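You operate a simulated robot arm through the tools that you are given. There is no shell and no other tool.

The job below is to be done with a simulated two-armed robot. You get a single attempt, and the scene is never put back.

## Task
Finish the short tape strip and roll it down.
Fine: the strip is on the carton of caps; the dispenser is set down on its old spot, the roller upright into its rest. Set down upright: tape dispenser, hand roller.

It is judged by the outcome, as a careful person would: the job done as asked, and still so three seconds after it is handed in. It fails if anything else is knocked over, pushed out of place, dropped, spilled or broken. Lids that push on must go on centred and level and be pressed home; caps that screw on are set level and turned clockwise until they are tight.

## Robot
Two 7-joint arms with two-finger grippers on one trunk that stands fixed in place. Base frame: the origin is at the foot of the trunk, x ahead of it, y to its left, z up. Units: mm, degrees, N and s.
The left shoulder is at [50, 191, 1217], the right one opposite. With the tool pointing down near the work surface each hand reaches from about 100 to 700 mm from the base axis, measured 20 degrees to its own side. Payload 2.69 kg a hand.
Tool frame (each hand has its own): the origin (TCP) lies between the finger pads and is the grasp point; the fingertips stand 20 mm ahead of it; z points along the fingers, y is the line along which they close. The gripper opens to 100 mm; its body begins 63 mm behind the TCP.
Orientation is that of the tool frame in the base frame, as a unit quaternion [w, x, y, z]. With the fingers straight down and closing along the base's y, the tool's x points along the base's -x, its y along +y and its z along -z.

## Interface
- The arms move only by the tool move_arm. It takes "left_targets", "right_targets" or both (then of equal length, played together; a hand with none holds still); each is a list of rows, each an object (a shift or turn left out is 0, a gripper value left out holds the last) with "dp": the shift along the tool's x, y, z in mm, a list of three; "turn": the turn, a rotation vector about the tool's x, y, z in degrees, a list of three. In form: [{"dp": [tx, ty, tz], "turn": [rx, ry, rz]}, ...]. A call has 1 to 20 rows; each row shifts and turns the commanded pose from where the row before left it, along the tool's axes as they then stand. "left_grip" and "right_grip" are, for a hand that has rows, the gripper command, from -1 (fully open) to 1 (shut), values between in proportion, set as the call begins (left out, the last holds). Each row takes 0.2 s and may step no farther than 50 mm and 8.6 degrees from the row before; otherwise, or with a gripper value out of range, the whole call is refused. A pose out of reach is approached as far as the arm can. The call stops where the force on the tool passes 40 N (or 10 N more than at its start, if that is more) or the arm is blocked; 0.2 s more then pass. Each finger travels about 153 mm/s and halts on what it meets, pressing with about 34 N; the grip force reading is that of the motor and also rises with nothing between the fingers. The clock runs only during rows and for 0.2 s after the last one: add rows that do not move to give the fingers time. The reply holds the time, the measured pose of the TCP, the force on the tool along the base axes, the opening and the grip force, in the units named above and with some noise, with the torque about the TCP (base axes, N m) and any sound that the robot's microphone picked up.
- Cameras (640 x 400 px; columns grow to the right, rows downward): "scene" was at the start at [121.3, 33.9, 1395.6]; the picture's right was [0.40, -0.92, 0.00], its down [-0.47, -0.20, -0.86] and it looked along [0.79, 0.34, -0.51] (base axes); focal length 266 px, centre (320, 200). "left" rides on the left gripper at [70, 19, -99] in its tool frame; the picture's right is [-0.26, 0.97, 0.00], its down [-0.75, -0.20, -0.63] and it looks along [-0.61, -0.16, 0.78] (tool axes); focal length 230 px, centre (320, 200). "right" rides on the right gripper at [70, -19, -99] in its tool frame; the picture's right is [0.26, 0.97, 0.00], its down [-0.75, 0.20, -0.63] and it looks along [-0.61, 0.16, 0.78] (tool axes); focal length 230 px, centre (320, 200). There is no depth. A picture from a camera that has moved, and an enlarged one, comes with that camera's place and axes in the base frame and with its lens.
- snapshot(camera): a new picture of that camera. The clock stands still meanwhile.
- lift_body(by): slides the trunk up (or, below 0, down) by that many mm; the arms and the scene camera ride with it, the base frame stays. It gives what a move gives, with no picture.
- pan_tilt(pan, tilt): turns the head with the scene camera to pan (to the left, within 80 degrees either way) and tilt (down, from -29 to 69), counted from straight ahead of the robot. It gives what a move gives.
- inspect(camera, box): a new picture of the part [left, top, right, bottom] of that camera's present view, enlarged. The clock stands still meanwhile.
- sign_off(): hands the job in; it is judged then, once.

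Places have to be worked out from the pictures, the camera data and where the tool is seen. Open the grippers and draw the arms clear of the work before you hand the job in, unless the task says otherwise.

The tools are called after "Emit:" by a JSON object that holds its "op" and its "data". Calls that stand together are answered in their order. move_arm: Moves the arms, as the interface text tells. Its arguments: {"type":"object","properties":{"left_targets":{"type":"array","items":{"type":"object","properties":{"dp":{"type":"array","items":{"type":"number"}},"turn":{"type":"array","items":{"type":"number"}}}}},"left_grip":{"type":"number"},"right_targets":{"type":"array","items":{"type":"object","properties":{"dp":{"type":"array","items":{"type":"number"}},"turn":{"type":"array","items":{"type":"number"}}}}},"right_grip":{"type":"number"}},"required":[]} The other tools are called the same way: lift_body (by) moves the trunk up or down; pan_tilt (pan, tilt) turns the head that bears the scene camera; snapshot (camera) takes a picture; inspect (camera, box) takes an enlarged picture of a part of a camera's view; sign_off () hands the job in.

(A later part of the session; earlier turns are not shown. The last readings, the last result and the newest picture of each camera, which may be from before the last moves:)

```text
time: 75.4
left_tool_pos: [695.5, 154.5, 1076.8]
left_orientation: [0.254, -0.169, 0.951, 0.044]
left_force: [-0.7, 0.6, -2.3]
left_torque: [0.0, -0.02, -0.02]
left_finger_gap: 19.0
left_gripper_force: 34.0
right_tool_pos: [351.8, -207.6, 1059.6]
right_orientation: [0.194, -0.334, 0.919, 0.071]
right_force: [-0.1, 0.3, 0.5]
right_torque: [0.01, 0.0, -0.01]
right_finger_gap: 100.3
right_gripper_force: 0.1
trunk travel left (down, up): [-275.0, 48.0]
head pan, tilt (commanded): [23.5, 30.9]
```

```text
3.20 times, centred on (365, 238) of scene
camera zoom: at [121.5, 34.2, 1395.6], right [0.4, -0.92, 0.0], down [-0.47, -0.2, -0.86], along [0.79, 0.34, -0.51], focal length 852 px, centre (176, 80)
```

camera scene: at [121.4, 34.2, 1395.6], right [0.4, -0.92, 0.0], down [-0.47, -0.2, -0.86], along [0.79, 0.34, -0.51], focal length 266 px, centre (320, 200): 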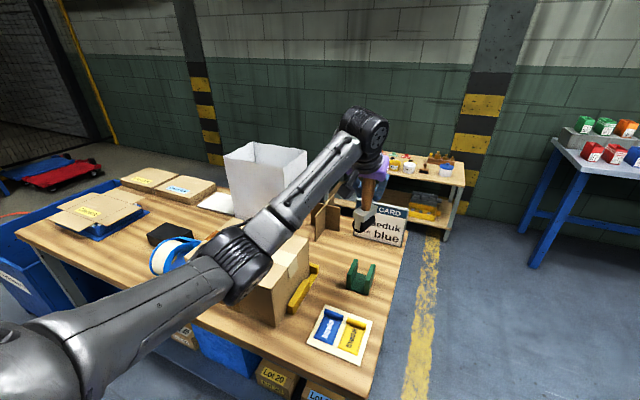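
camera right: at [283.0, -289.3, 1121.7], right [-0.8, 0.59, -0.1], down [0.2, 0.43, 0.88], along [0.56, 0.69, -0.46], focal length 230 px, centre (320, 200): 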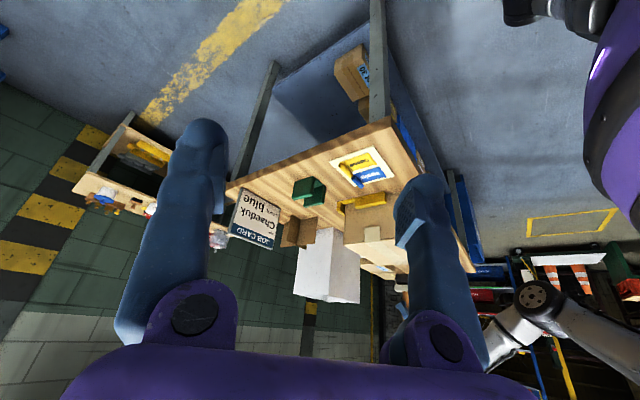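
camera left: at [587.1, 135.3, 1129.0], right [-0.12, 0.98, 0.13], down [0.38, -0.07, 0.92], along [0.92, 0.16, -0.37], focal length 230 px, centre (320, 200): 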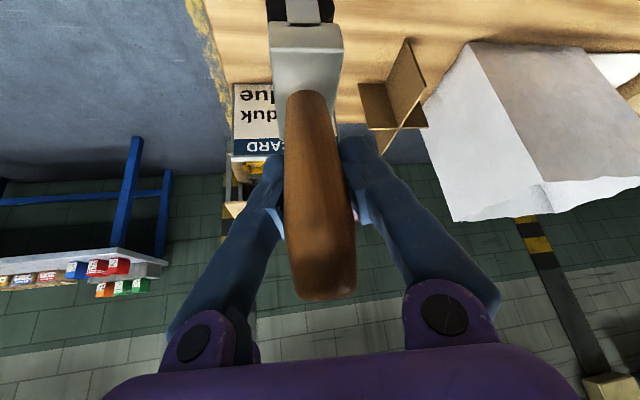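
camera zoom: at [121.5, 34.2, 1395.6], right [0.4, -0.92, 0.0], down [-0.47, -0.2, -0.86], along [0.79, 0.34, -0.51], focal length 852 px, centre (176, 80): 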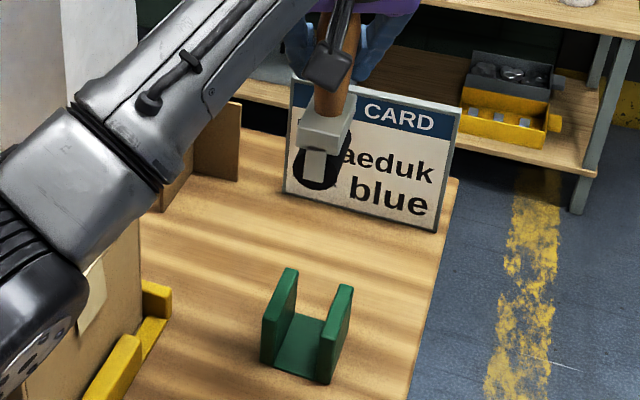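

Heading now matches the slot to within a degree. I'll lower to just above the rest's walls and check the lateral alignment.

Emit:
{"op": "move_arm", "data": {"left_targets": [{"dp": [20, 0, 34.64]}, {"dp": [20, 0, 34.64]}, {"dp": [17.5, 0, 30.3]}, {"dp": [10, 0, 17.3]}, {"dp": [0, 0, 0]}]}}

Emit:
{"op": "inspect", "data": {"camera": "scene", "box": [335, 225, 395, 300]}}

Emit:
{"op": "snapshot", "data": {"camera": "left"}}

Emit:
{"op": "inspect", "data": {"camera": "left", "box": [200, 0, 360, 100]}}

```text
time: 76.6
left_tool_pos: [695.1, 154.0, 942.6]
left_orientation: [0.256, -0.169, 0.951, 0.045]
left_force: [0.0, 0.8, -1.4]
left_torque: [0.01, 0.0, 0.0]
left_finger_gap: 19.1
left_gripper_force: 34.1
right_tool_pos: [352.1, -207.5, 1058.4]
right_orientation: [0.194, -0.335, 0.919, 0.071]
right_force: [-0.1, 1.1, -0.7]
right_torque: [0.01, 0.02, -0.04]
right_finger_gap: 100.3
right_gripper_force: 0.0
trunk travel left (down, up): [-275.0, 48.0]
head pan, tilt (commanded): [23.5, 30.9]
```

```text
5.33 times, centred on (365, 262) of scene
camera zoom: at [121.5, 34.0, 1395.6], right [0.4, -0.92, 0.0], down [-0.47, -0.2, -0.86], along [0.79, 0.34, -0.51], focal length 1420 px, centre (80, -133)
```

zoom: 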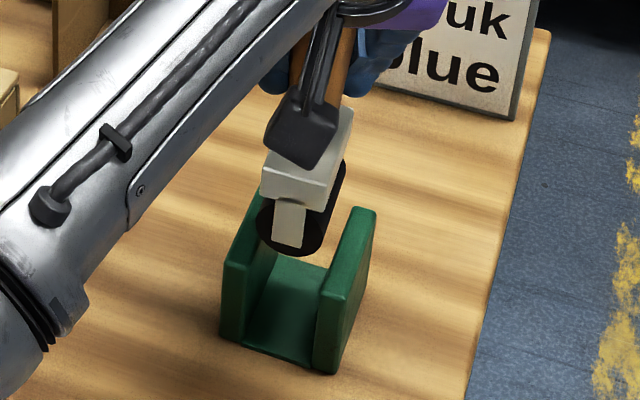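

```text
taken
camera left: at [585.7, 135.3, 993.9], right [-0.12, 0.98, 0.13], down [0.38, -0.07, 0.92], along [0.92, 0.16, -0.37], focal length 230 px, centre (320, 200)
```

left: 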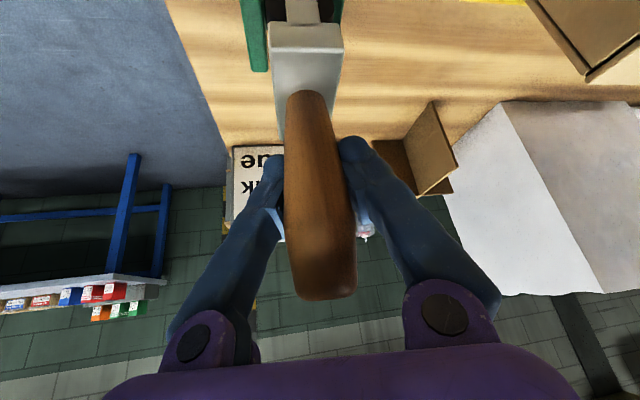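

```text
4.00 times, centred on (280, 50) of left
camera zoom: at [585.7, 135.3, 993.9], right [-0.12, 0.98, 0.13], down [0.38, -0.07, 0.92], along [0.92, 0.16, -0.37], focal length 920 px, centre (480, 800)
```

zoom: 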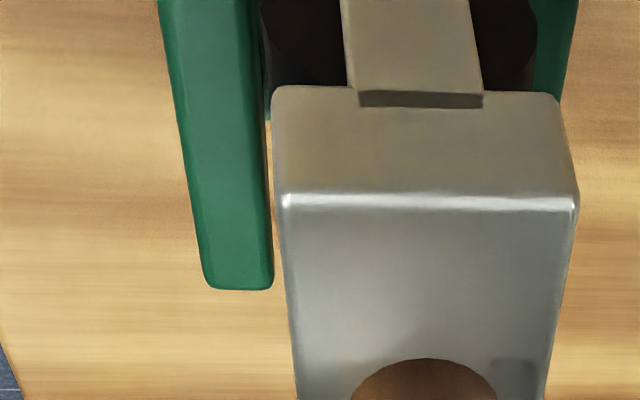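

The wheel sits about 2–3 mm too far +y and the handle leans ~2°. I'll correct the lean and nudge +4 mm in x, then look again.

Emit:
{"op": "move_arm", "data": {"left_targets": [{"dp": [-3.3, -1.4, 1.9]}, {"turn": [1.63, 0.68, -0.94]}, {"dp": [0, 0, 0]}]}}

Emit:
{"op": "inspect", "data": {"camera": "left", "box": [200, 0, 360, 100]}}

Emit:
{"op": "inspect", "data": {"camera": "scene", "box": [340, 245, 390, 300]}}

```text
time: 77.4
left_tool_pos: [698.9, 153.6, 942.8]
left_orientation: [0.252, -0.173, 0.952, 0.028]
left_force: [0.4, 0.0, -1.2]
left_torque: [0.02, -0.02, 0.04]
left_finger_gap: 19.0
left_gripper_force: 33.5
right_tool_pos: [352.2, -207.7, 1059.4]
right_orientation: [0.194, -0.335, 0.919, 0.071]
right_force: [0.7, 0.5, -0.5]
right_torque: [0.0, 0.03, -0.02]
right_finger_gap: 100.1
right_gripper_force: 0.1
trunk travel left (down, up): [-275.0, 48.0]
head pan, tilt (commanded): [23.5, 30.9]
```

```text
4.00 times, centred on (280, 50) of left
camera zoom: at [589.9, 136.6, 995.1], right [-0.12, 0.99, 0.09], down [0.38, -0.04, 0.92], along [0.92, 0.15, -0.37], focal length 920 px, centre (480, 800)
```

zoom: 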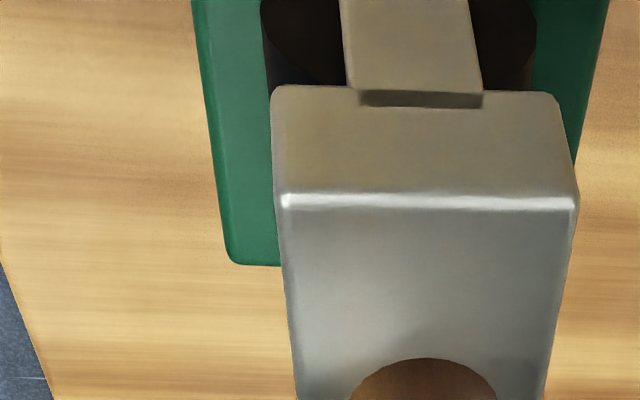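

```text
7.27 times, centred on (365, 272) of scene
camera zoom: at [121.5, 33.9, 1395.6], right [0.4, -0.92, 0.0], down [-0.47, -0.2, -0.86], along [0.79, 0.34, -0.51], focal length 1937 px, centre (-7, -327)
```

zoom: 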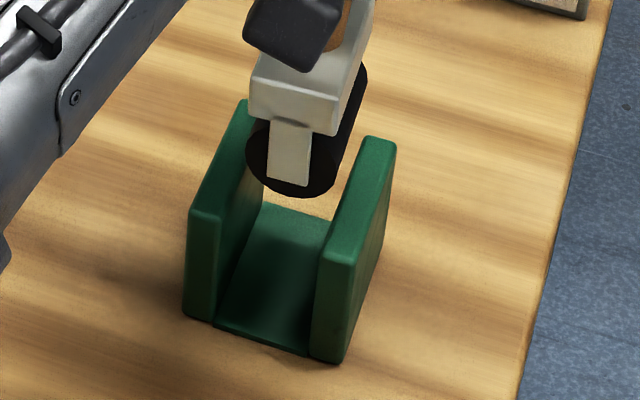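

Now the wheel looks centred between the walls in both views. I'll lower it into the slot slowly, watching the side forces.

Emit:
{"op": "move_arm", "data": {"left_targets": [{"dp": [5, 0, 8.66]}, {"dp": [5, 0, 8.66]}, {"dp": [4, 0, 6.93]}, {"dp": [0, 0, 0]}]}}

Emit:
{"op": "inspect", "data": {"camera": "scene", "box": [340, 245, 390, 300]}}

Emit:
{"op": "inspect", "data": {"camera": "left", "box": [200, 0, 360, 100]}}

```text
time: 78.4
left_tool_pos: [699.9, 152.9, 915.5]
left_orientation: [0.252, -0.173, 0.952, 0.028]
left_force: [1.3, 3.6, 2.1]
left_torque: [0.27, 0.06, -0.09]
left_finger_gap: 18.8
left_gripper_force: 34.2
right_tool_pos: [350.6, -208.2, 1060.3]
right_orientation: [0.195, -0.335, 0.919, 0.072]
right_force: [0.0, -0.3, -0.5]
right_torque: [0.02, -0.01, 0.01]
right_finger_gap: 99.9
right_gripper_force: 0.2
trunk travel left (down, up): [-275.0, 48.0]
head pan, tilt (commanded): [23.5, 30.9]
```

```text
7.27 times, centred on (365, 272) of scene
camera zoom: at [121.1, 34.2, 1395.7], right [0.4, -0.92, 0.0], down [-0.47, -0.2, -0.86], along [0.79, 0.34, -0.51], focal length 1937 px, centre (-7, -327)
```

zoom: 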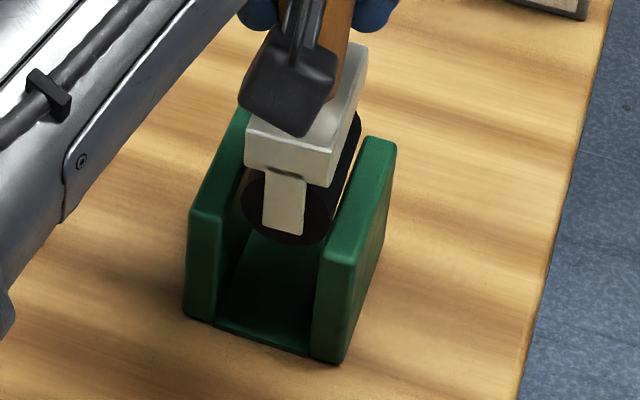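

```text
4.00 times, centred on (280, 50) of left
camera zoom: at [590.9, 136.7, 967.8], right [-0.12, 0.99, 0.09], down [0.38, -0.04, 0.92], along [0.92, 0.15, -0.37], focal length 920 px, centre (480, 800)
```

zoom: 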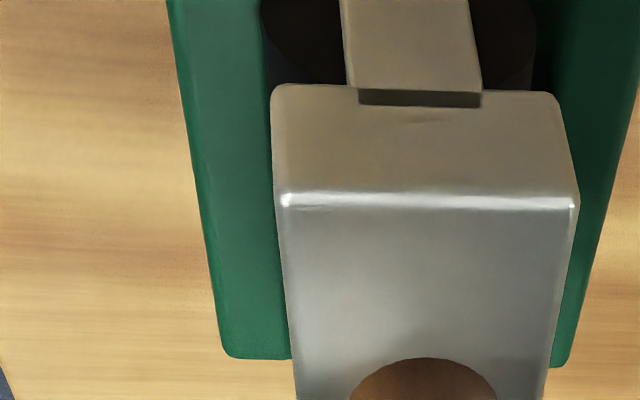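

A light contact: +y and +z force means the wheel is riding on the −y wall's inner edge. I'll raise slightly, shift +3.5 mm in y, and lower again.

Emit:
{"op": "move_arm", "data": {"left_targets": [{"dp": [-3, 0, -5.2]}, {"dp": [-1.04, 3.29, 0.6]}, {"dp": [3, 0, 5.2]}, {"dp": [2, 0, 3.46]}, {"dp": [0, 0, 0]}]}}

Emit:
{"op": "inspect", "data": {"camera": "scene", "box": [340, 245, 390, 300]}}

```text
time: 79.6
left_tool_pos: [700.1, 155.9, 909.3]
left_orientation: [0.252, -0.172, 0.952, 0.028]
left_force: [0.7, -0.4, -1.9]
left_torque: [0.01, -0.03, 0.02]
left_finger_gap: 18.7
left_gripper_force: 34.4
right_tool_pos: [352.8, -208.3, 1059.0]
right_orientation: [0.194, -0.334, 0.92, 0.071]
right_force: [0.8, -0.3, 0.3]
right_torque: [0.01, 0.0, 0.0]
right_finger_gap: 100.1
right_gripper_force: 0.0
trunk travel left (down, up): [-275.0, 48.0]
head pan, tilt (commanded): [23.5, 30.9]
```

```text
7.27 times, centred on (365, 272) of scene
camera zoom: at [121.5, 33.9, 1395.6], right [0.4, -0.92, 0.0], down [-0.47, -0.2, -0.86], along [0.79, 0.34, -0.51], focal length 1937 px, centre (-7, -327)
```

zoom: 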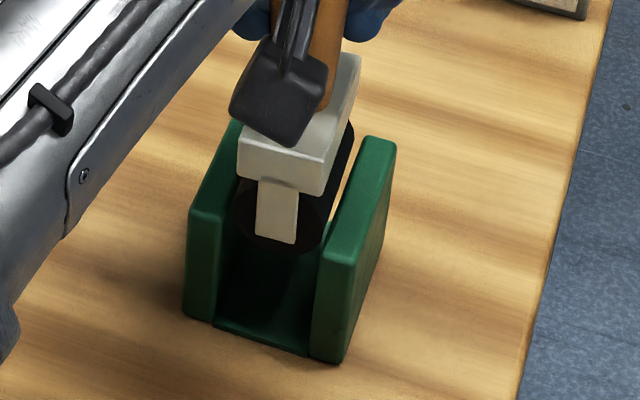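

Free again. Continuing down in small steps.

Emit:
{"op": "move_arm", "data": {"left_targets": [{"dp": [2.5, 0, 4.33]}, {"dp": [2.5, 0, 4.33]}, {"dp": [2.5, 0, 4.33]}, {"dp": [0, 0, 0]}]}}

Emit:
{"op": "inspect", "data": {"camera": "scene", "box": [340, 245, 390, 300]}}

```text
time: 80.6
left_tool_pos: [699.5, 155.5, 894.9]
left_orientation: [0.252, -0.172, 0.952, 0.029]
left_force: [0.1, 2.2, -0.3]
left_torque: [0.14, -0.01, -0.06]
left_finger_gap: 18.6
left_gripper_force: 34.1
right_tool_pos: [351.7, -208.3, 1059.3]
right_orientation: [0.194, -0.334, 0.919, 0.072]
right_force: [1.2, -0.4, -0.1]
right_torque: [0.02, -0.02, -0.02]
right_finger_gap: 99.8
right_gripper_force: 0.1
trunk travel left (down, up): [-275.0, 48.0]
head pan, tilt (commanded): [23.5, 30.9]
```

```text
7.27 times, centred on (365, 272) of scene
camera zoom: at [121.4, 34.2, 1395.6], right [0.4, -0.92, 0.0], down [-0.47, -0.2, -0.86], along [0.79, 0.34, -0.51], focal length 1937 px, centre (-7, -327)
```

zoom: 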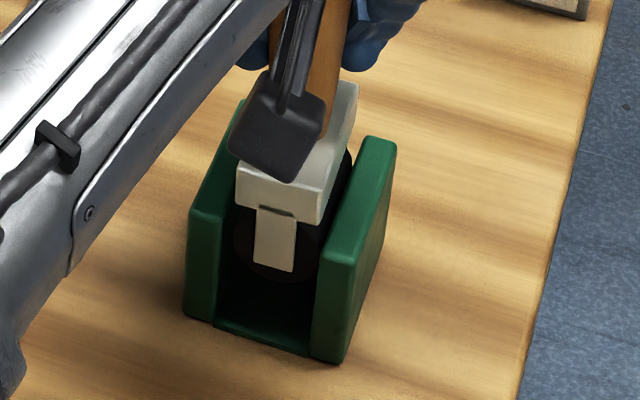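

Just a light brush on the −y wall. I'll shift another 1.5 mm in +y and keep lowering.

Emit:
{"op": "move_arm", "data": {"left_targets": [{"dp": [-0.44, 1.41, 0.26]}, {"dp": [2.5, 0, 4.33]}, {"dp": [2.5, 0, 4.33]}, {"dp": [2.5, 0, 4.33]}, {"dp": [0, 0, 0]}]}}

Emit:
{"op": "move_arm", "data": {"left_targets": [{"dp": [2, 0, 3.46]}, {"dp": [2, 0, 3.46]}, {"dp": [0, 0, 0]}]}}

Emit:
{"op": "inspect", "data": {"camera": "scene", "box": [340, 245, 390, 300]}}

```text
time: 81.8
left_tool_pos: [698.0, 155.5, 880.2]
left_orientation: [0.252, -0.174, 0.952, 0.029]
left_force: [-0.2, 0.4, -0.4]
left_torque: [-0.02, -0.02, 0.02]
left_finger_gap: 18.5
left_gripper_force: 33.8
right_tool_pos: [352.2, -208.0, 1059.7]
right_orientation: [0.195, -0.334, 0.919, 0.072]
right_force: [-0.2, 0.8, 0.1]
right_torque: [-0.03, 0.0, 0.02]
right_finger_gap: 100.1
right_gripper_force: 0.0
trunk travel left (down, up): [-275.0, 48.0]
head pan, tilt (commanded): [23.5, 30.9]
```

```text
time: 82.6
left_tool_pos: [698.3, 155.5, 871.7]
left_orientation: [0.252, -0.172, 0.952, 0.028]
left_force: [0.5, 0.4, -1.0]
left_torque: [-0.05, -0.02, -0.03]
left_finger_gap: 18.5
left_gripper_force: 34.7
right_tool_pos: [351.4, -207.1, 1059.1]
right_orientation: [0.195, -0.335, 0.919, 0.072]
right_force: [-0.3, -0.5, 0.4]
right_torque: [-0.02, 0.01, 0.0]
right_finger_gap: 99.9
right_gripper_force: 0.0
trunk travel left (down, up): [-275.0, 48.0]
head pan, tilt (commanded): [23.5, 30.9]
```

```text
7.27 times, centred on (365, 272) of scene
camera zoom: at [121.5, 34.0, 1395.6], right [0.4, -0.92, 0.0], down [-0.47, -0.2, -0.86], along [0.79, 0.34, -0.51], focal length 1937 px, centre (-7, -327)
```

zoom: 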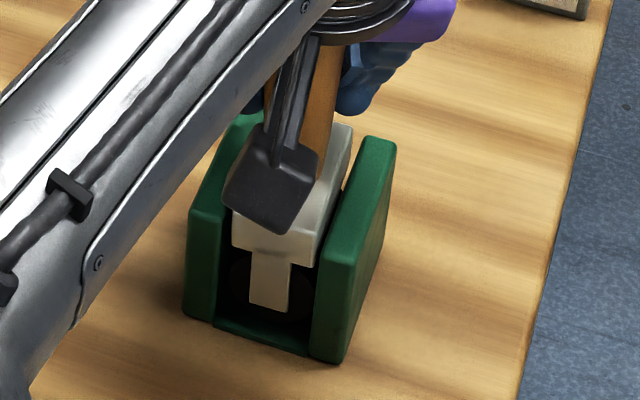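

Sliding in cleanly with negligible force; roughly 5 mm to go by comparison with the starting view. Lowering the rest.

Emit:
{"op": "move_arm", "data": {"left_targets": [{"dp": [1, 0, 1.73]}, {"dp": [1, 0, 1.73]}, {"dp": [0.5, 0, 0.87]}, {"dp": [0, 0, 0]}]}}

Emit:
{"op": "move_arm", "data": {"left_targets": [{"dp": [0.5, 0, 0.87]}, {"dp": [0.5, 0, 0.87]}, {"dp": [0, 0, 0]}]}}

Emit:
{"op": "inspect", "data": {"camera": "scene", "box": [330, 250, 394, 300]}}

```text
time: 83.6
left_tool_pos: [700.8, 156.5, 866.8]
left_orientation: [0.252, -0.172, 0.952, 0.028]
left_force: [-0.3, 0.3, -0.7]
left_torque: [0.02, -0.04, -0.02]
left_finger_gap: 18.1
left_gripper_force: 33.8
right_tool_pos: [352.0, -207.3, 1058.9]
right_orientation: [0.194, -0.335, 0.919, 0.071]
right_force: [-0.3, 0.2, -0.7]
right_torque: [-0.02, 0.03, -0.02]
right_finger_gap: 99.8
right_gripper_force: 0.1
trunk travel left (down, up): [-275.0, 48.0]
head pan, tilt (commanded): [23.5, 30.9]
```

```text
time: 84.4
left_tool_pos: [699.8, 156.2, 865.8]
left_orientation: [0.252, -0.172, 0.952, 0.027]
left_force: [-0.1, 0.9, 0.5]
left_torque: [0.03, 0.12, 0.0]
left_finger_gap: 18.4
left_gripper_force: 34.1
right_tool_pos: [351.9, -208.4, 1059.1]
right_orientation: [0.195, -0.334, 0.919, 0.071]
right_force: [-0.2, 0.2, 0.4]
right_torque: [-0.01, 0.0, -0.02]
right_finger_gap: 99.8
right_gripper_force: 0.1
trunk travel left (down, up): [-275.0, 48.0]
head pan, tilt (commanded): [23.5, 30.9]
```

```text
8.00 times, centred on (362, 275) of scene
camera zoom: at [121.2, 34.0, 1395.7], right [0.4, -0.92, 0.0], down [-0.47, -0.2, -0.86], along [0.79, 0.34, -0.51], focal length 2130 px, centre (-16, -400)
```

zoom: 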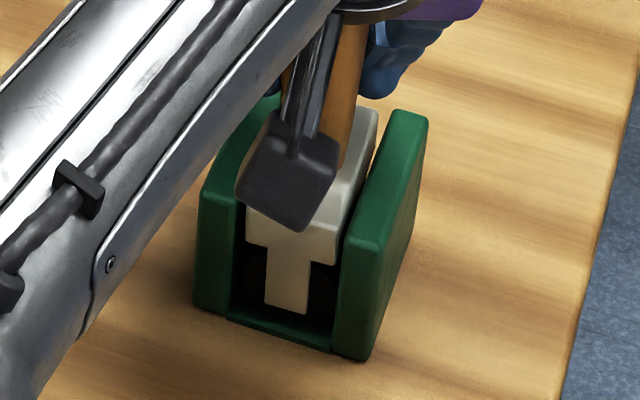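

The roller is seated in its rest. The real handle axis is near x≈685, about 10 mm nearer than I first gripped, which explains the poor hold. I'll open the fingers and back away to re-grip properly.

Emit:
{"op": "move_arm", "data": {"left_targets": [{"dp": [0, 0, 0]}, {"dp": [0, 0, 0]}, {"dp": [0, 0, 0]}], "left_grip": -1}}

Emit:
{"op": "inspect", "data": {"camera": "scene", "box": [330, 250, 394, 300]}}

Emit:
{"op": "snapshot", "data": {"camera": "left"}}

```text
time: 85.2
left_tool_pos: [699.3, 156.1, 864.5]
left_orientation: [0.252, -0.172, 0.952, 0.028]
left_force: [-0.2, -0.1, 0.1]
left_torque: [-0.03, 0.0, 0.01]
left_finger_gap: 99.9
left_gripper_force: 0.1
right_tool_pos: [351.6, -208.7, 1060.2]
right_orientation: [0.194, -0.335, 0.919, 0.072]
right_force: [-0.2, 0.4, 0.2]
right_torque: [-0.04, 0.0, 0.02]
right_finger_gap: 100.2
right_gripper_force: 0.0
trunk travel left (down, up): [-275.0, 48.0]
head pan, tilt (commanded): [23.5, 30.9]
```

```text
8.00 times, centred on (362, 275) of scene
camera zoom: at [121.3, 33.9, 1395.7], right [0.4, -0.92, 0.0], down [-0.47, -0.2, -0.86], along [0.79, 0.34, -0.51], focal length 2130 px, centre (-16, -400)
```

zoom: 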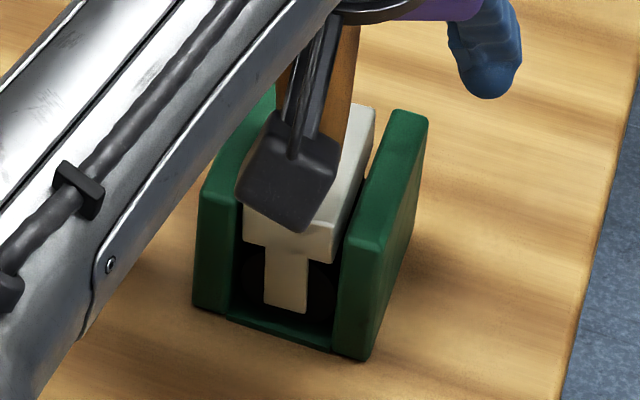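

```text
taken
camera left: at [590.9, 139.1, 918.1], right [-0.12, 0.99, 0.09], down [0.38, -0.04, 0.92], along [0.92, 0.15, -0.37], focal length 230 px, centre (320, 200)
```

left: 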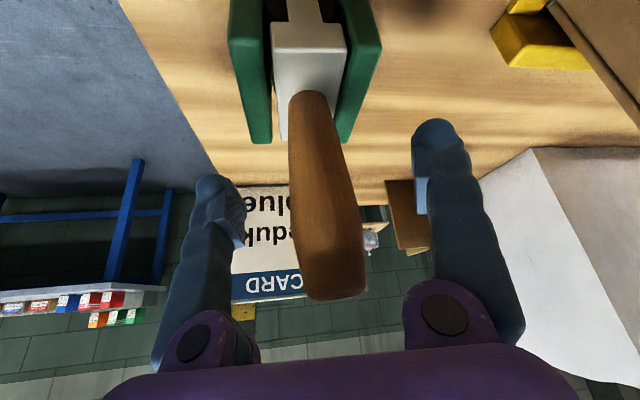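

The roller stands upright in the rest. I'll retreat along the fingers, then undo the yaw and small lean corrections and bring the tool vertical for a better grip.

Emit:
{"op": "move_arm", "data": {"left_targets": [{"dp": [0, 0, -30]}, {"dp": [0, 0, -40]}, {"dp": [0, 0, -40]}, {"dp": [0, 0, -40]}, {"turn": [-1.63, -0.68, 0.94]}, {"turn": [3.33, 0, 5.77]}, {"turn": [3.33, 0, 5.77]}, {"turn": [3.33, 0, 5.77]}, {"turn": [0, 7.5, 0]}, {"turn": [0, 7.5, 0]}, {"turn": [0, 7.5, 0]}, {"turn": [0, 7.5, 0]}, {"dp": [0, 0, 0]}]}}

Emit:
{"op": "snapshot", "data": {"camera": "left"}}

Emit:
{"op": "inspect", "data": {"camera": "scene", "box": [320, 220, 400, 300]}}

```text
time: 88.0
left_tool_pos: [629.7, 134.1, 997.3]
left_orientation: [-0.001, 0.0, 1.0, -0.001]
left_force: [-0.7, -0.6, 0.5]
left_torque: [-0.02, 0.02, 0.01]
left_finger_gap: 100.1
left_gripper_force: 0.1
right_tool_pos: [351.7, -207.3, 1060.4]
right_orientation: [0.194, -0.335, 0.919, 0.072]
right_force: [-0.2, 0.4, -0.3]
right_torque: [-0.02, 0.0, -0.02]
right_finger_gap: 100.0
right_gripper_force: 0.1
trunk travel left (down, up): [-275.0, 48.0]
head pan, tilt (commanded): [23.5, 30.9]
```

```text
taken
camera left: at [559.6, 155.1, 1096.2], right [0.26, 0.97, 0.0], down [0.75, -0.2, 0.63], along [0.61, -0.16, -0.78], focal length 230 px, centre (320, 200)
```

left: 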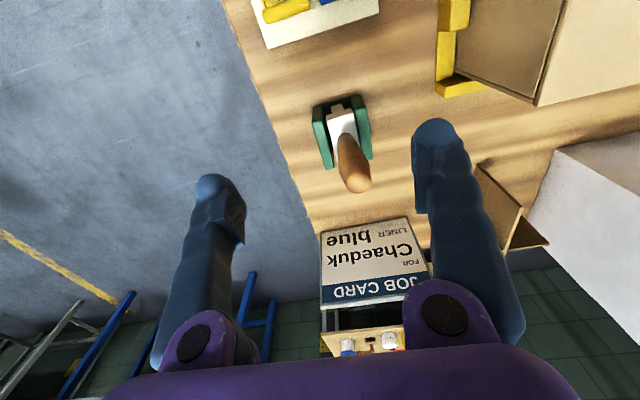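

```text
5.00 times, centred on (360, 260) of scene
camera zoom: at [121.3, 34.2, 1395.6], right [0.4, -0.92, 0.0], down [-0.47, -0.2, -0.86], along [0.79, 0.34, -0.51], focal length 1331 px, centre (120, -100)
```

zoom: 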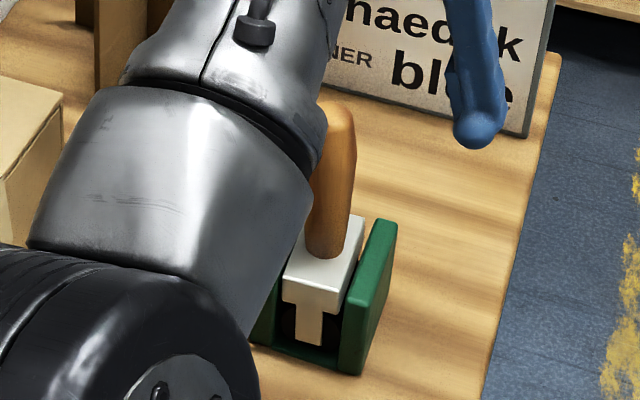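

Tool is vertical now. I'll zoom in on the roller in the hand camera for a precise fix on the handle.

Emit:
{"op": "inspect", "data": {"camera": "left", "box": [300, 85, 396, 200]}}

```text
3.48 times, centred on (348, 142) of left
camera zoom: at [559.6, 155.1, 1096.2], right [0.26, 0.97, 0.0], down [0.75, -0.2, 0.63], along [0.61, -0.16, -0.78], focal length 800 px, centre (223, 400)
```

zoom: 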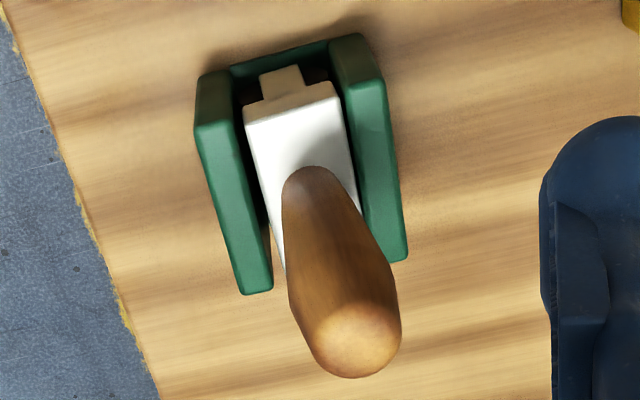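

The rest centre is at about [688,152] and the handle leans ~2–3° toward +y inside it, with its tip near [689,157]. I'll move above it with the tool vertical and check the reach and centring.

Emit:
{"op": "move_arm", "data": {"left_targets": [{"dp": [-29, 9.5, 24]}, {"dp": [-29, 9.5, 21]}, {"dp": [0, 0, 0]}]}}

Emit:
{"op": "snapshot", "data": {"camera": "left"}}

Emit:
{"op": "inspect", "data": {"camera": "scene", "box": [310, 190, 410, 300]}}

```text
time: 88.8
left_tool_pos: [686.1, 153.3, 952.5]
left_orientation: [0.0, -0.001, 1.0, -0.001]
left_force: [-1.1, -0.4, -0.1]
left_torque: [0.0, 0.02, 0.01]
left_finger_gap: 100.1
left_gripper_force: 0.0
right_tool_pos: [352.5, -207.8, 1057.9]
right_orientation: [0.194, -0.335, 0.919, 0.071]
right_force: [0.9, 0.2, -0.5]
right_torque: [0.01, 0.02, 0.02]
right_finger_gap: 99.8
right_gripper_force: 0.1
trunk travel left (down, up): [-275.0, 48.0]
head pan, tilt (commanded): [23.5, 30.9]
```

```text
taken
camera left: at [617.4, 173.1, 1052.4], right [0.26, 0.97, 0.0], down [0.75, -0.2, 0.63], along [0.61, -0.16, -0.78], focal length 230 px, centre (320, 200)
```

left: 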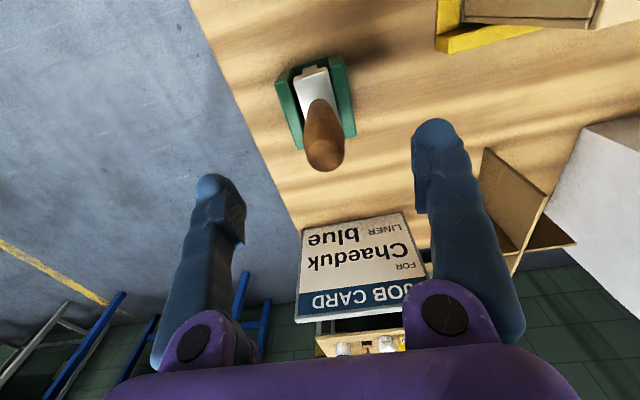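

```text
3.64 times, centred on (360, 245) of scene
camera zoom: at [121.4, 33.9, 1395.6], right [0.4, -0.92, 0.0], down [-0.47, -0.2, -0.86], along [0.79, 0.34, -0.51], focal length 968 px, centre (174, 36)
```

zoom: 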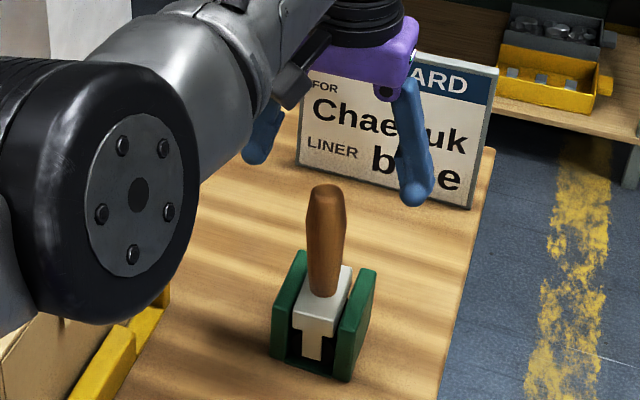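

Reach is fine with a vertical tool. I'll zoom to fix the tip offset relative to the finger line exactly.

Emit:
{"op": "inspect", "data": {"camera": "left", "box": [260, 40, 388, 180]}}

```text
2.86 times, centred on (324, 110) of left
camera zoom: at [617.4, 173.1, 1052.4], right [0.26, 0.97, 0.0], down [0.75, -0.2, 0.63], along [0.61, -0.16, -0.78], focal length 657 px, centre (309, 457)
```

zoom: 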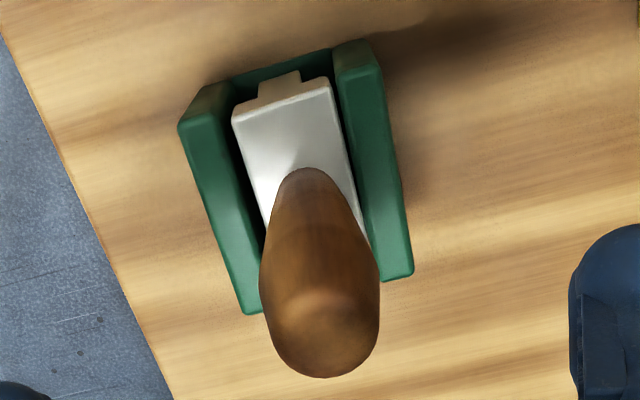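

The handle tip is within ~1 mm in x and 2–3 mm in y of the tool axis. I'll descend around it so the palm ends just above the handle's top.

Emit:
{"op": "move_arm", "data": {"left_targets": [{"dp": [-1, 0.5, 35]}, {"dp": [0, 0, 35]}, {"dp": [0, 0, 22]}, {"dp": [0, 0, 0]}]}}

Emit:
{"op": "snapshot", "data": {"camera": "left"}}

Emit:
{"op": "inspect", "data": {"camera": "scene", "box": [310, 200, 410, 300]}}

```text
time: 89.8
left_tool_pos: [675.1, 155.1, 863.4]
left_orientation: [0.0, 0.0, 1.0, 0.001]
left_force: [-0.1, -0.2, -0.3]
left_torque: [-0.01, -0.01, -0.02]
left_finger_gap: 100.2
left_gripper_force: 0.0
left hand out of reach, approached as far as the arm can: row 2, 3
right_tool_pos: [351.3, -208.4, 1059.7]
right_orientation: [0.194, -0.335, 0.919, 0.071]
right_force: [-0.2, 0.1, 0.2]
right_torque: [-0.02, 0.02, 0.03]
right_finger_gap: 99.9
right_gripper_force: 0.1
trunk travel left (down, up): [-275.0, 48.0]
head pan, tilt (commanded): [23.5, 30.9]
```

```text
taken
camera left: at [606.2, 175.4, 963.7], right [0.26, 0.97, 0.0], down [0.75, -0.2, 0.63], along [0.61, -0.16, -0.78], focal length 230 px, centre (320, 200)
```

left: 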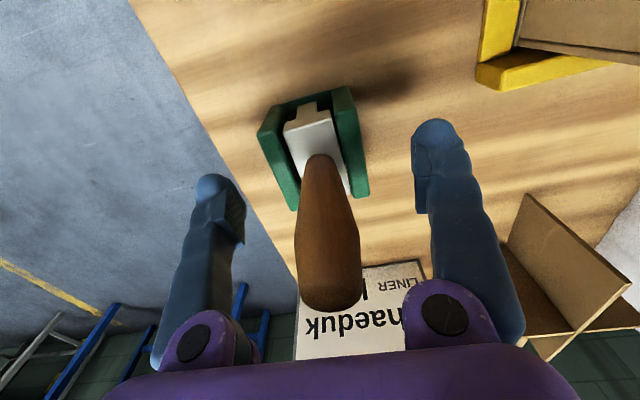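

```text
4.00 times, centred on (360, 250) of scene
camera zoom: at [121.2, 33.9, 1395.7], right [0.4, -0.92, 0.0], down [-0.47, -0.2, -0.86], along [0.79, 0.34, -0.51], focal length 1065 px, centre (160, 0)
```

zoom: 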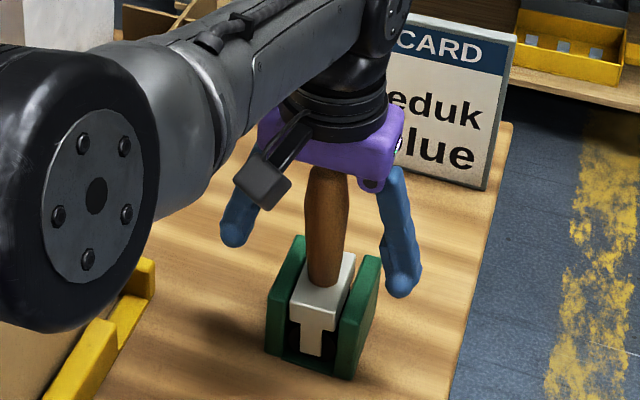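

The arm ran out of reach 12 mm short in x with the tool fully vertical. I'll tilt the tool 12° forward, which restores reach while keeping the pads nearly along the handle.

Emit:
{"op": "move_arm", "data": {"left_targets": [{"turn": [0, -6, 0]}, {"turn": [0, -6, 0]}, {"dp": [0, 0, 0]}, {"dp": [0, 0, 0]}]}}

Emit:
{"op": "snapshot", "data": {"camera": "left"}}

Emit:
{"op": "inspect", "data": {"camera": "scene", "box": [310, 200, 410, 300]}}

```text
time: 90.8
left_tool_pos: [713.3, 148.9, 852.6]
left_orientation: [0.104, 0.0, 0.995, 0.0]
left_force: [-0.1, 0.4, 0.7]
left_torque: [-0.02, -0.01, -0.01]
left_finger_gap: 100.0
left_gripper_force: 0.0
left hand out of reach, approached as far as the arm can: row 1, 2
right_tool_pos: [351.8, -208.1, 1059.3]
right_orientation: [0.195, -0.334, 0.919, 0.071]
right_force: [-0.7, -1.0, -0.3]
right_torque: [0.03, -0.01, -0.04]
right_finger_gap: 100.1
right_gripper_force: 0.0
trunk travel left (down, up): [-275.0, 48.0]
head pan, tilt (commanded): [23.5, 30.9]
```

```text
taken
camera left: at [624.3, 168.9, 936.8], right [0.25, 0.97, 0.05], down [0.6, -0.2, 0.77], along [0.76, -0.16, -0.63], focal length 230 px, centre (320, 200)
```

left: 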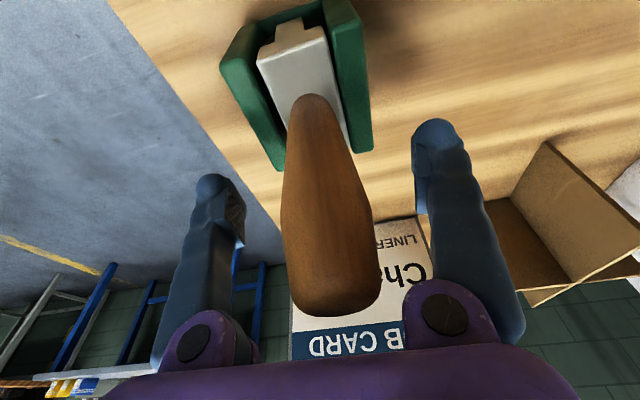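

```text
4.00 times, centred on (360, 250) of scene
camera zoom: at [121.3, 33.9, 1395.6], right [0.4, -0.92, 0.0], down [-0.47, -0.2, -0.86], along [0.79, 0.34, -0.51], focal length 1065 px, centre (160, 0)
```

zoom: 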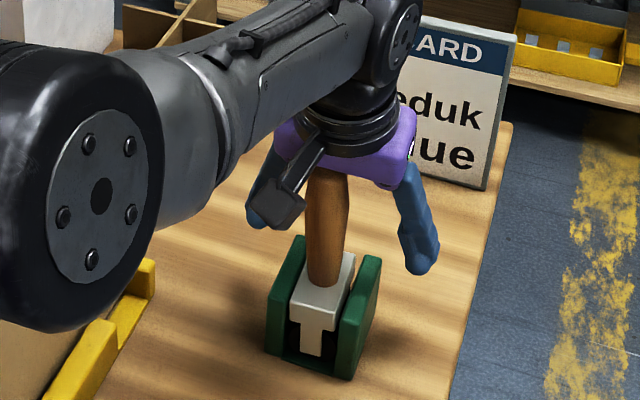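

The tilt moved the hand farther forward than intended (x≈713). I'll bring it back ~25 mm in x and slightly up, then re-check.

Emit:
{"op": "move_arm", "data": {"left_targets": [{"dp": [12, 1.5, -5]}, {"dp": [12, 1.5, -5]}, {"dp": [0, 0, 0]}]}}

Emit:
{"op": "snapshot", "data": {"camera": "left"}}

```text
time: 91.6
left_tool_pos: [711.3, 147.8, 853.0]
left_orientation: [0.104, -0.001, 0.995, 0.001]
left_force: [-1.1, 0.5, 0.1]
left_torque: [-0.03, 0.04, 0.0]
left_finger_gap: 100.1
left_gripper_force: 0.1
left hand out of reach, approached as far as the arm can: row 1, 2
right_tool_pos: [352.4, -207.6, 1059.2]
right_orientation: [0.194, -0.334, 0.92, 0.071]
right_force: [0.5, -1.1, 0.5]
right_torque: [-0.01, 0.03, -0.04]
right_finger_gap: 100.1
right_gripper_force: 0.1
trunk travel left (down, up): [-275.0, 48.0]
head pan, tilt (commanded): [23.5, 30.9]
```

```text
taken
camera left: at [624.0, 168.2, 936.1], right [0.25, 0.97, 0.05], down [0.6, -0.2, 0.77], along [0.76, -0.16, -0.63], focal length 230 px, centre (320, 200)
```

left: 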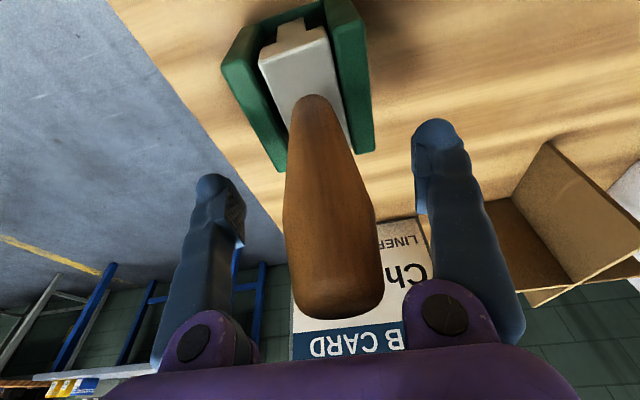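

The arm is caught at a reach limit and not following. I'll retreat straight up along the fingers to get back into free range.

Emit:
{"op": "move_arm", "data": {"left_targets": [{"dp": [0, 0, -40]}, {"dp": [0, 0, -40]}, {"dp": [0, 0, -40]}, {"dp": [0, 0, 0]}]}}

Emit:
{"op": "snapshot", "data": {"camera": "left"}}

Emit:
{"op": "snapshot", "data": {"camera": "scene"}}

```text
time: 92.6
left_tool_pos: [730.9, 142.0, 962.8]
left_orientation: [0.104, 0.0, 0.995, 0.001]
left_force: [-0.8, -0.2, -1.0]
left_torque: [0.01, 0.01, 0.0]
left_finger_gap: 99.9
left_gripper_force: 0.1
left hand out of reach, approached as far as the arm can: row 1, 2, 3
right_tool_pos: [352.0, -208.0, 1058.9]
right_orientation: [0.194, -0.335, 0.919, 0.071]
right_force: [-0.3, 0.4, -0.4]
right_torque: [-0.04, 0.0, -0.03]
right_finger_gap: 100.1
right_gripper_force: 0.0
trunk travel left (down, up): [-275.0, 48.0]
head pan, tilt (commanded): [23.5, 30.9]
```

```text
taken
camera left: at [642.1, 162.1, 1046.3], right [0.25, 0.97, 0.05], down [0.6, -0.2, 0.77], along [0.76, -0.16, -0.63], focal length 230 px, centre (320, 200)
```

left: 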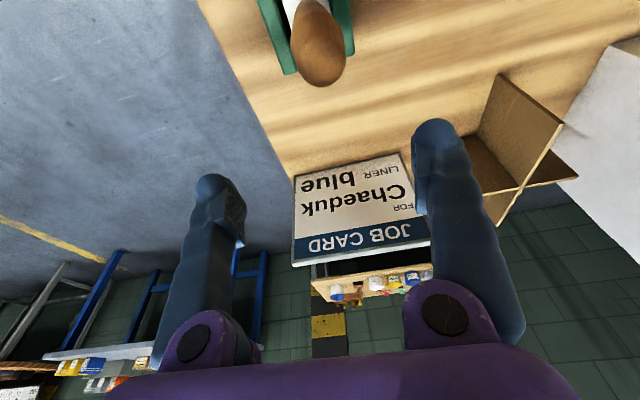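

```text
taken
camera scene: at [121.7, 34.1, 1395.6], right [0.4, -0.92, 0.0], down [-0.47, -0.2, -0.86], along [0.79, 0.34, -0.51], focal length 266 px, centre (320, 200)
```

scene: 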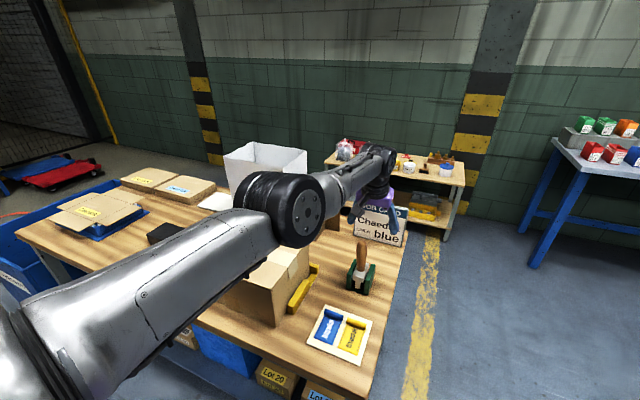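

The command is still beyond reach, and I'm now well above the roller. I'll pull back in x step by step until the arm tracks again.

Emit:
{"op": "move_arm", "data": {"left_targets": [{"dp": [40, 0, -20]}, {"dp": [40, 0, -20]}, {"dp": [0, 0, 0]}]}}

Emit:
{"op": "move_arm", "data": {"left_targets": [{"dp": [20, 0, 0]}, {"dp": [0, 0, 0]}]}}

```text
time: 93.4
left_tool_pos: [727.1, 129.6, 975.5]
left_orientation: [0.104, -0.001, 0.995, 0.0]
left_force: [0.2, -0.1, 0.3]
left_torque: [-0.03, 0.0, 0.01]
left_finger_gap: 100.0
left_gripper_force: 0.0
left hand out of reach, approached as far as the arm can: row 1, 2
right_tool_pos: [352.3, -207.6, 1059.7]
right_orientation: [0.194, -0.335, 0.919, 0.071]
right_force: [-0.7, 0.3, -0.4]
right_torque: [-0.02, 0.0, 0.02]
right_finger_gap: 100.1
right_gripper_force: 0.0
trunk travel left (down, up): [-275.0, 48.0]
head pan, tilt (commanded): [23.5, 30.9]
```

```text
time: 94.0
left_tool_pos: [727.9, 127.8, 972.2]
left_orientation: [0.104, -0.001, 0.995, 0.0]
left_force: [0.4, 0.2, 0.7]
left_torque: [0.03, -0.03, 0.01]
left_finger_gap: 99.8
left_gripper_force: 0.0
left hand out of reach, approached as far as the arm can: row 1
right_tool_pos: [351.6, -208.1, 1059.1]
right_orientation: [0.194, -0.334, 0.92, 0.071]
right_force: [0.2, -0.1, -0.4]
right_torque: [-0.01, 0.01, 0.0]
right_finger_gap: 100.0
right_gripper_force: 0.0
trunk travel left (down, up): [-275.0, 48.0]
head pan, tilt (commanded): [23.5, 30.9]
```

The arm looks nearly straight (singular), so radial moves aren't tracked. I'll try small inward steps combined with upward motion to bend the elbow again.

Emit:
{"op": "move_arm", "data": {"left_targets": [{"dp": [3, 0, -12]}, {"dp": [3, 0, -12]}, {"dp": [3, 0, -12]}, {"dp": [3, 0, -12]}, {"dp": [3, 0, -12]}]}}

Emit:
{"op": "snapshot", "data": {"camera": "scene"}}

```text
time: 95.2
left_tool_pos: [728.3, 120.4, 1028.4]
left_orientation: [0.103, -0.001, 0.995, -0.001]
left_force: [0.1, 0.2, 0.1]
left_torque: [-0.03, 0.01, -0.03]
left_finger_gap: 99.9
left_gripper_force: 0.1
left hand out of reach, approached as far as the arm can: row 1, 2, 3, 4, 5
right_tool_pos: [351.5, -208.3, 1060.4]
right_orientation: [0.195, -0.335, 0.919, 0.072]
right_force: [0.7, 0.2, 0.0]
right_torque: [0.03, 0.01, 0.0]
right_finger_gap: 100.1
right_gripper_force: 0.1
trunk travel left (down, up): [-275.0, 48.0]
head pan, tilt (commanded): [23.5, 30.9]
```

```text
taken
camera scene: at [121.1, 33.9, 1395.7], right [0.4, -0.92, 0.0], down [-0.47, -0.2, -0.86], along [0.79, 0.34, -0.51], focal length 266 px, centre (320, 200)
```

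scene: 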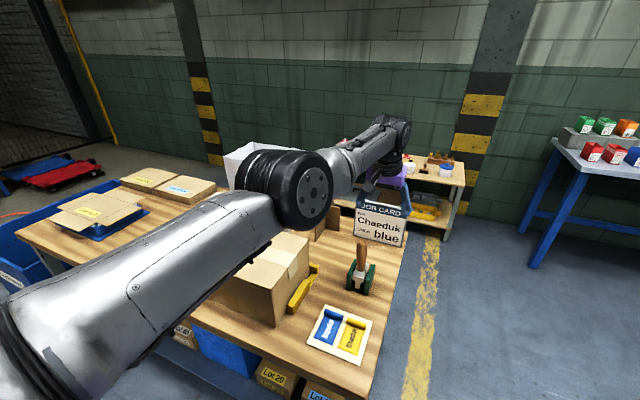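

z follows but x does not; going higher should unbend the limit. I'll rise further, then step toward +y and inward.

Emit:
{"op": "move_arm", "data": {"left_targets": [{"dp": [0, 0, -20]}, {"dp": [0, 0, -20]}, {"dp": [0, 0, -20]}, {"dp": [0, 20, 0]}, {"dp": [0, 20, 0]}]}}

Emit:
{"op": "move_arm", "data": {"left_targets": [{"turn": [0, -6, 0]}, {"turn": [0, -6, 0]}, {"dp": [20, 0, -10]}]}}

```text
time: 96.4
left_tool_pos: [731.1, 158.6, 1089.0]
left_orientation: [0.104, -0.001, 0.995, 0.0]
left_force: [-0.8, 0.0, -0.1]
left_torque: [0.01, -0.02, 0.0]
left_finger_gap: 100.1
left_gripper_force: 0.0
left hand out of reach, approached as far as the arm can: row 1, 2, 4, 5
right_tool_pos: [352.3, -207.6, 1059.2]
right_orientation: [0.194, -0.335, 0.919, 0.072]
right_force: [0.0, -0.1, 0.3]
right_torque: [-0.03, 0.0, -0.03]
right_finger_gap: 99.9
right_gripper_force: 0.0
trunk travel left (down, up): [-275.0, 48.0]
head pan, tilt (commanded): [23.5, 30.9]
```

```text
time: 97.2
left_tool_pos: [771.5, 149.7, 1093.9]
left_orientation: [0.208, 0.0, 0.978, 0.0]
left_force: [-0.5, -0.3, -0.3]
left_torque: [0.01, -0.01, 0.0]
left_finger_gap: 100.1
left_gripper_force: 0.1
left hand out of reach, approached as far as the arm can: row 1, 2, 3
right_tool_pos: [352.5, -207.8, 1059.7]
right_orientation: [0.193, -0.335, 0.919, 0.072]
right_force: [0.1, 0.2, 1.1]
right_torque: [-0.01, -0.02, -0.01]
right_finger_gap: 99.8
right_gripper_force: 0.0
trunk travel left (down, up): [-275.0, 48.0]
head pan, tilt (commanded): [23.5, 30.9]
```

The wrist is locked at full stretch (about 644 mm from the shoulder). Upward motion tends to bend the elbow, so I'll rise more and pull in gradually.

Emit:
{"op": "move_arm", "data": {"left_targets": [{"dp": [-4, 0, -9.1]}, {"dp": [-4, 0, -9.1]}, {"dp": [-8, 0, -18.3]}, {"dp": [-8, 0, -18.3]}, {"dp": [-8, 0, -18.3]}, {"dp": [-8, 0, -18.3]}, {"dp": [4, 0, -2]}, {"dp": [4, 0, -2]}, {"dp": [4, 0, -2]}]}}

Emit:
{"op": "snapshot", "data": {"camera": "scene"}}

```text
time: 99.2
left_tool_pos: [741.5, 150.4, 1191.3]
left_orientation: [0.207, 0.0, 0.978, 0.0]
left_force: [0.3, -0.1, -0.8]
left_torque: [0.03, -0.01, -0.02]
left_finger_gap: 100.1
left_gripper_force: 0.1
left hand out of reach, approached as far as the arm can: row 3, 5, 6
right_tool_pos: [352.0, -208.6, 1059.0]
right_orientation: [0.194, -0.335, 0.919, 0.071]
right_force: [-0.2, 1.4, 0.4]
right_torque: [-0.06, 0.01, 0.0]
right_finger_gap: 100.0
right_gripper_force: 0.1
trunk travel left (down, up): [-275.0, 48.0]
head pan, tilt (commanded): [23.5, 30.9]
```

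```text
taken
camera scene: at [121.5, 34.0, 1395.6], right [0.4, -0.92, 0.0], down [-0.47, -0.2, -0.86], along [0.79, 0.34, -0.51], focal length 266 px, centre (320, 200)
```

scene: 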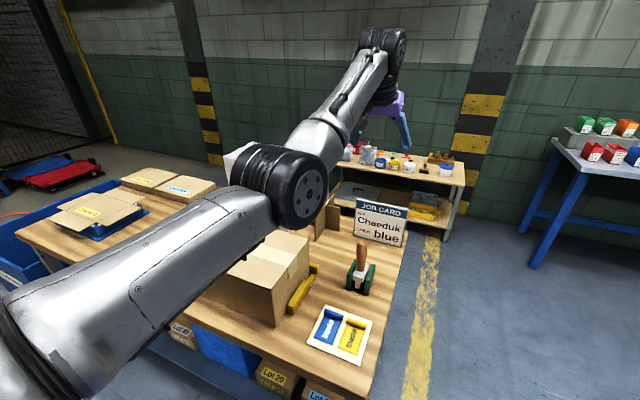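

The elbow is bending again and the arm tracks. Pulling further inward.

Emit:
{"op": "move_arm", "data": {"left_targets": [{"dp": [18, 0, -8]}, {"dp": [27.4, 0, -12.2]}, {"dp": [27.4, 0, -12.2]}, {"dp": [27.4, 0, -12.2]}, {"dp": [0, 0, 0]}]}}

Emit:
{"op": "snapshot", "data": {"camera": "scene"}}

```text
time: 100.4
left_tool_pos: [651.0, 149.4, 1186.6]
left_orientation: [0.208, -0.001, 0.978, 0.0]
left_force: [0.0, -0.2, -0.1]
left_torque: [0.02, 0.0, -0.01]
left_finger_gap: 100.1
left_gripper_force: 0.0
left hand out of reach, approached as far as the arm can: row 4
right_tool_pos: [350.8, -209.1, 1060.3]
right_orientation: [0.195, -0.335, 0.919, 0.071]
right_force: [0.1, 0.3, 0.2]
right_torque: [0.01, 0.01, 0.03]
right_finger_gap: 100.1
right_gripper_force: 0.0
trunk travel left (down, up): [-275.0, 48.0]
head pan, tilt (commanded): [23.5, 30.9]
```

```text
taken
camera scene: at [120.7, 32.8, 1395.8], right [0.4, -0.92, 0.0], down [-0.47, -0.2, -0.86], along [0.79, 0.34, -0.51], focal length 266 px, centre (320, 200)
```

scene: 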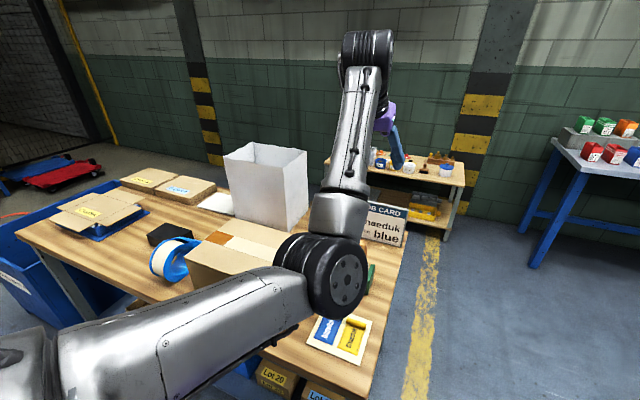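

The arm is back in a well-bent configuration (elbow around [359,123,1127]). I'll set the tilt to 20°, which leaves good reach margin at the handle, and come down above the roller.

Emit:
{"op": "move_arm", "data": {"left_targets": [{"turn": [0, 4, 0]}, {"dp": [10.6, 0, 29.1]}, {"dp": [10.6, 0, 29.1]}, {"dp": [10.6, 0, 29.1]}, {"dp": [0, 0, 0]}]}}

Emit:
{"op": "snapshot", "data": {"camera": "scene"}}

```text
time: 101.6
left_tool_pos: [657.8, 150.6, 1092.0]
left_orientation: [0.174, -0.001, 0.985, 0.0]
left_force: [-0.5, 0.3, 0.3]
left_torque: [-0.05, -0.03, 0.0]
left_finger_gap: 100.2
left_gripper_force: 0.0
left hand out of reach, approached as far as the arm can: row 1
right_tool_pos: [351.0, -208.7, 1059.3]
right_orientation: [0.196, -0.334, 0.919, 0.072]
right_force: [0.6, -0.5, 0.3]
right_torque: [-0.01, -0.02, -0.01]
right_finger_gap: 100.0
right_gripper_force: 0.0
trunk travel left (down, up): [-275.0, 48.0]
head pan, tilt (commanded): [23.5, 30.9]
```

```text
taken
camera scene: at [121.1, 33.8, 1395.7], right [0.4, -0.92, 0.0], down [-0.47, -0.2, -0.86], along [0.79, 0.34, -0.51], focal length 266 px, centre (320, 200)
```

scene: 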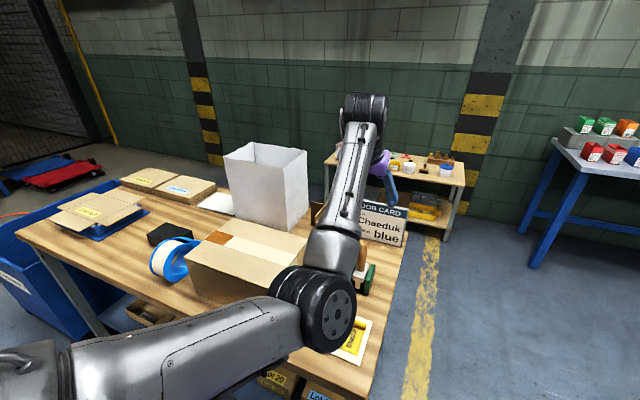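

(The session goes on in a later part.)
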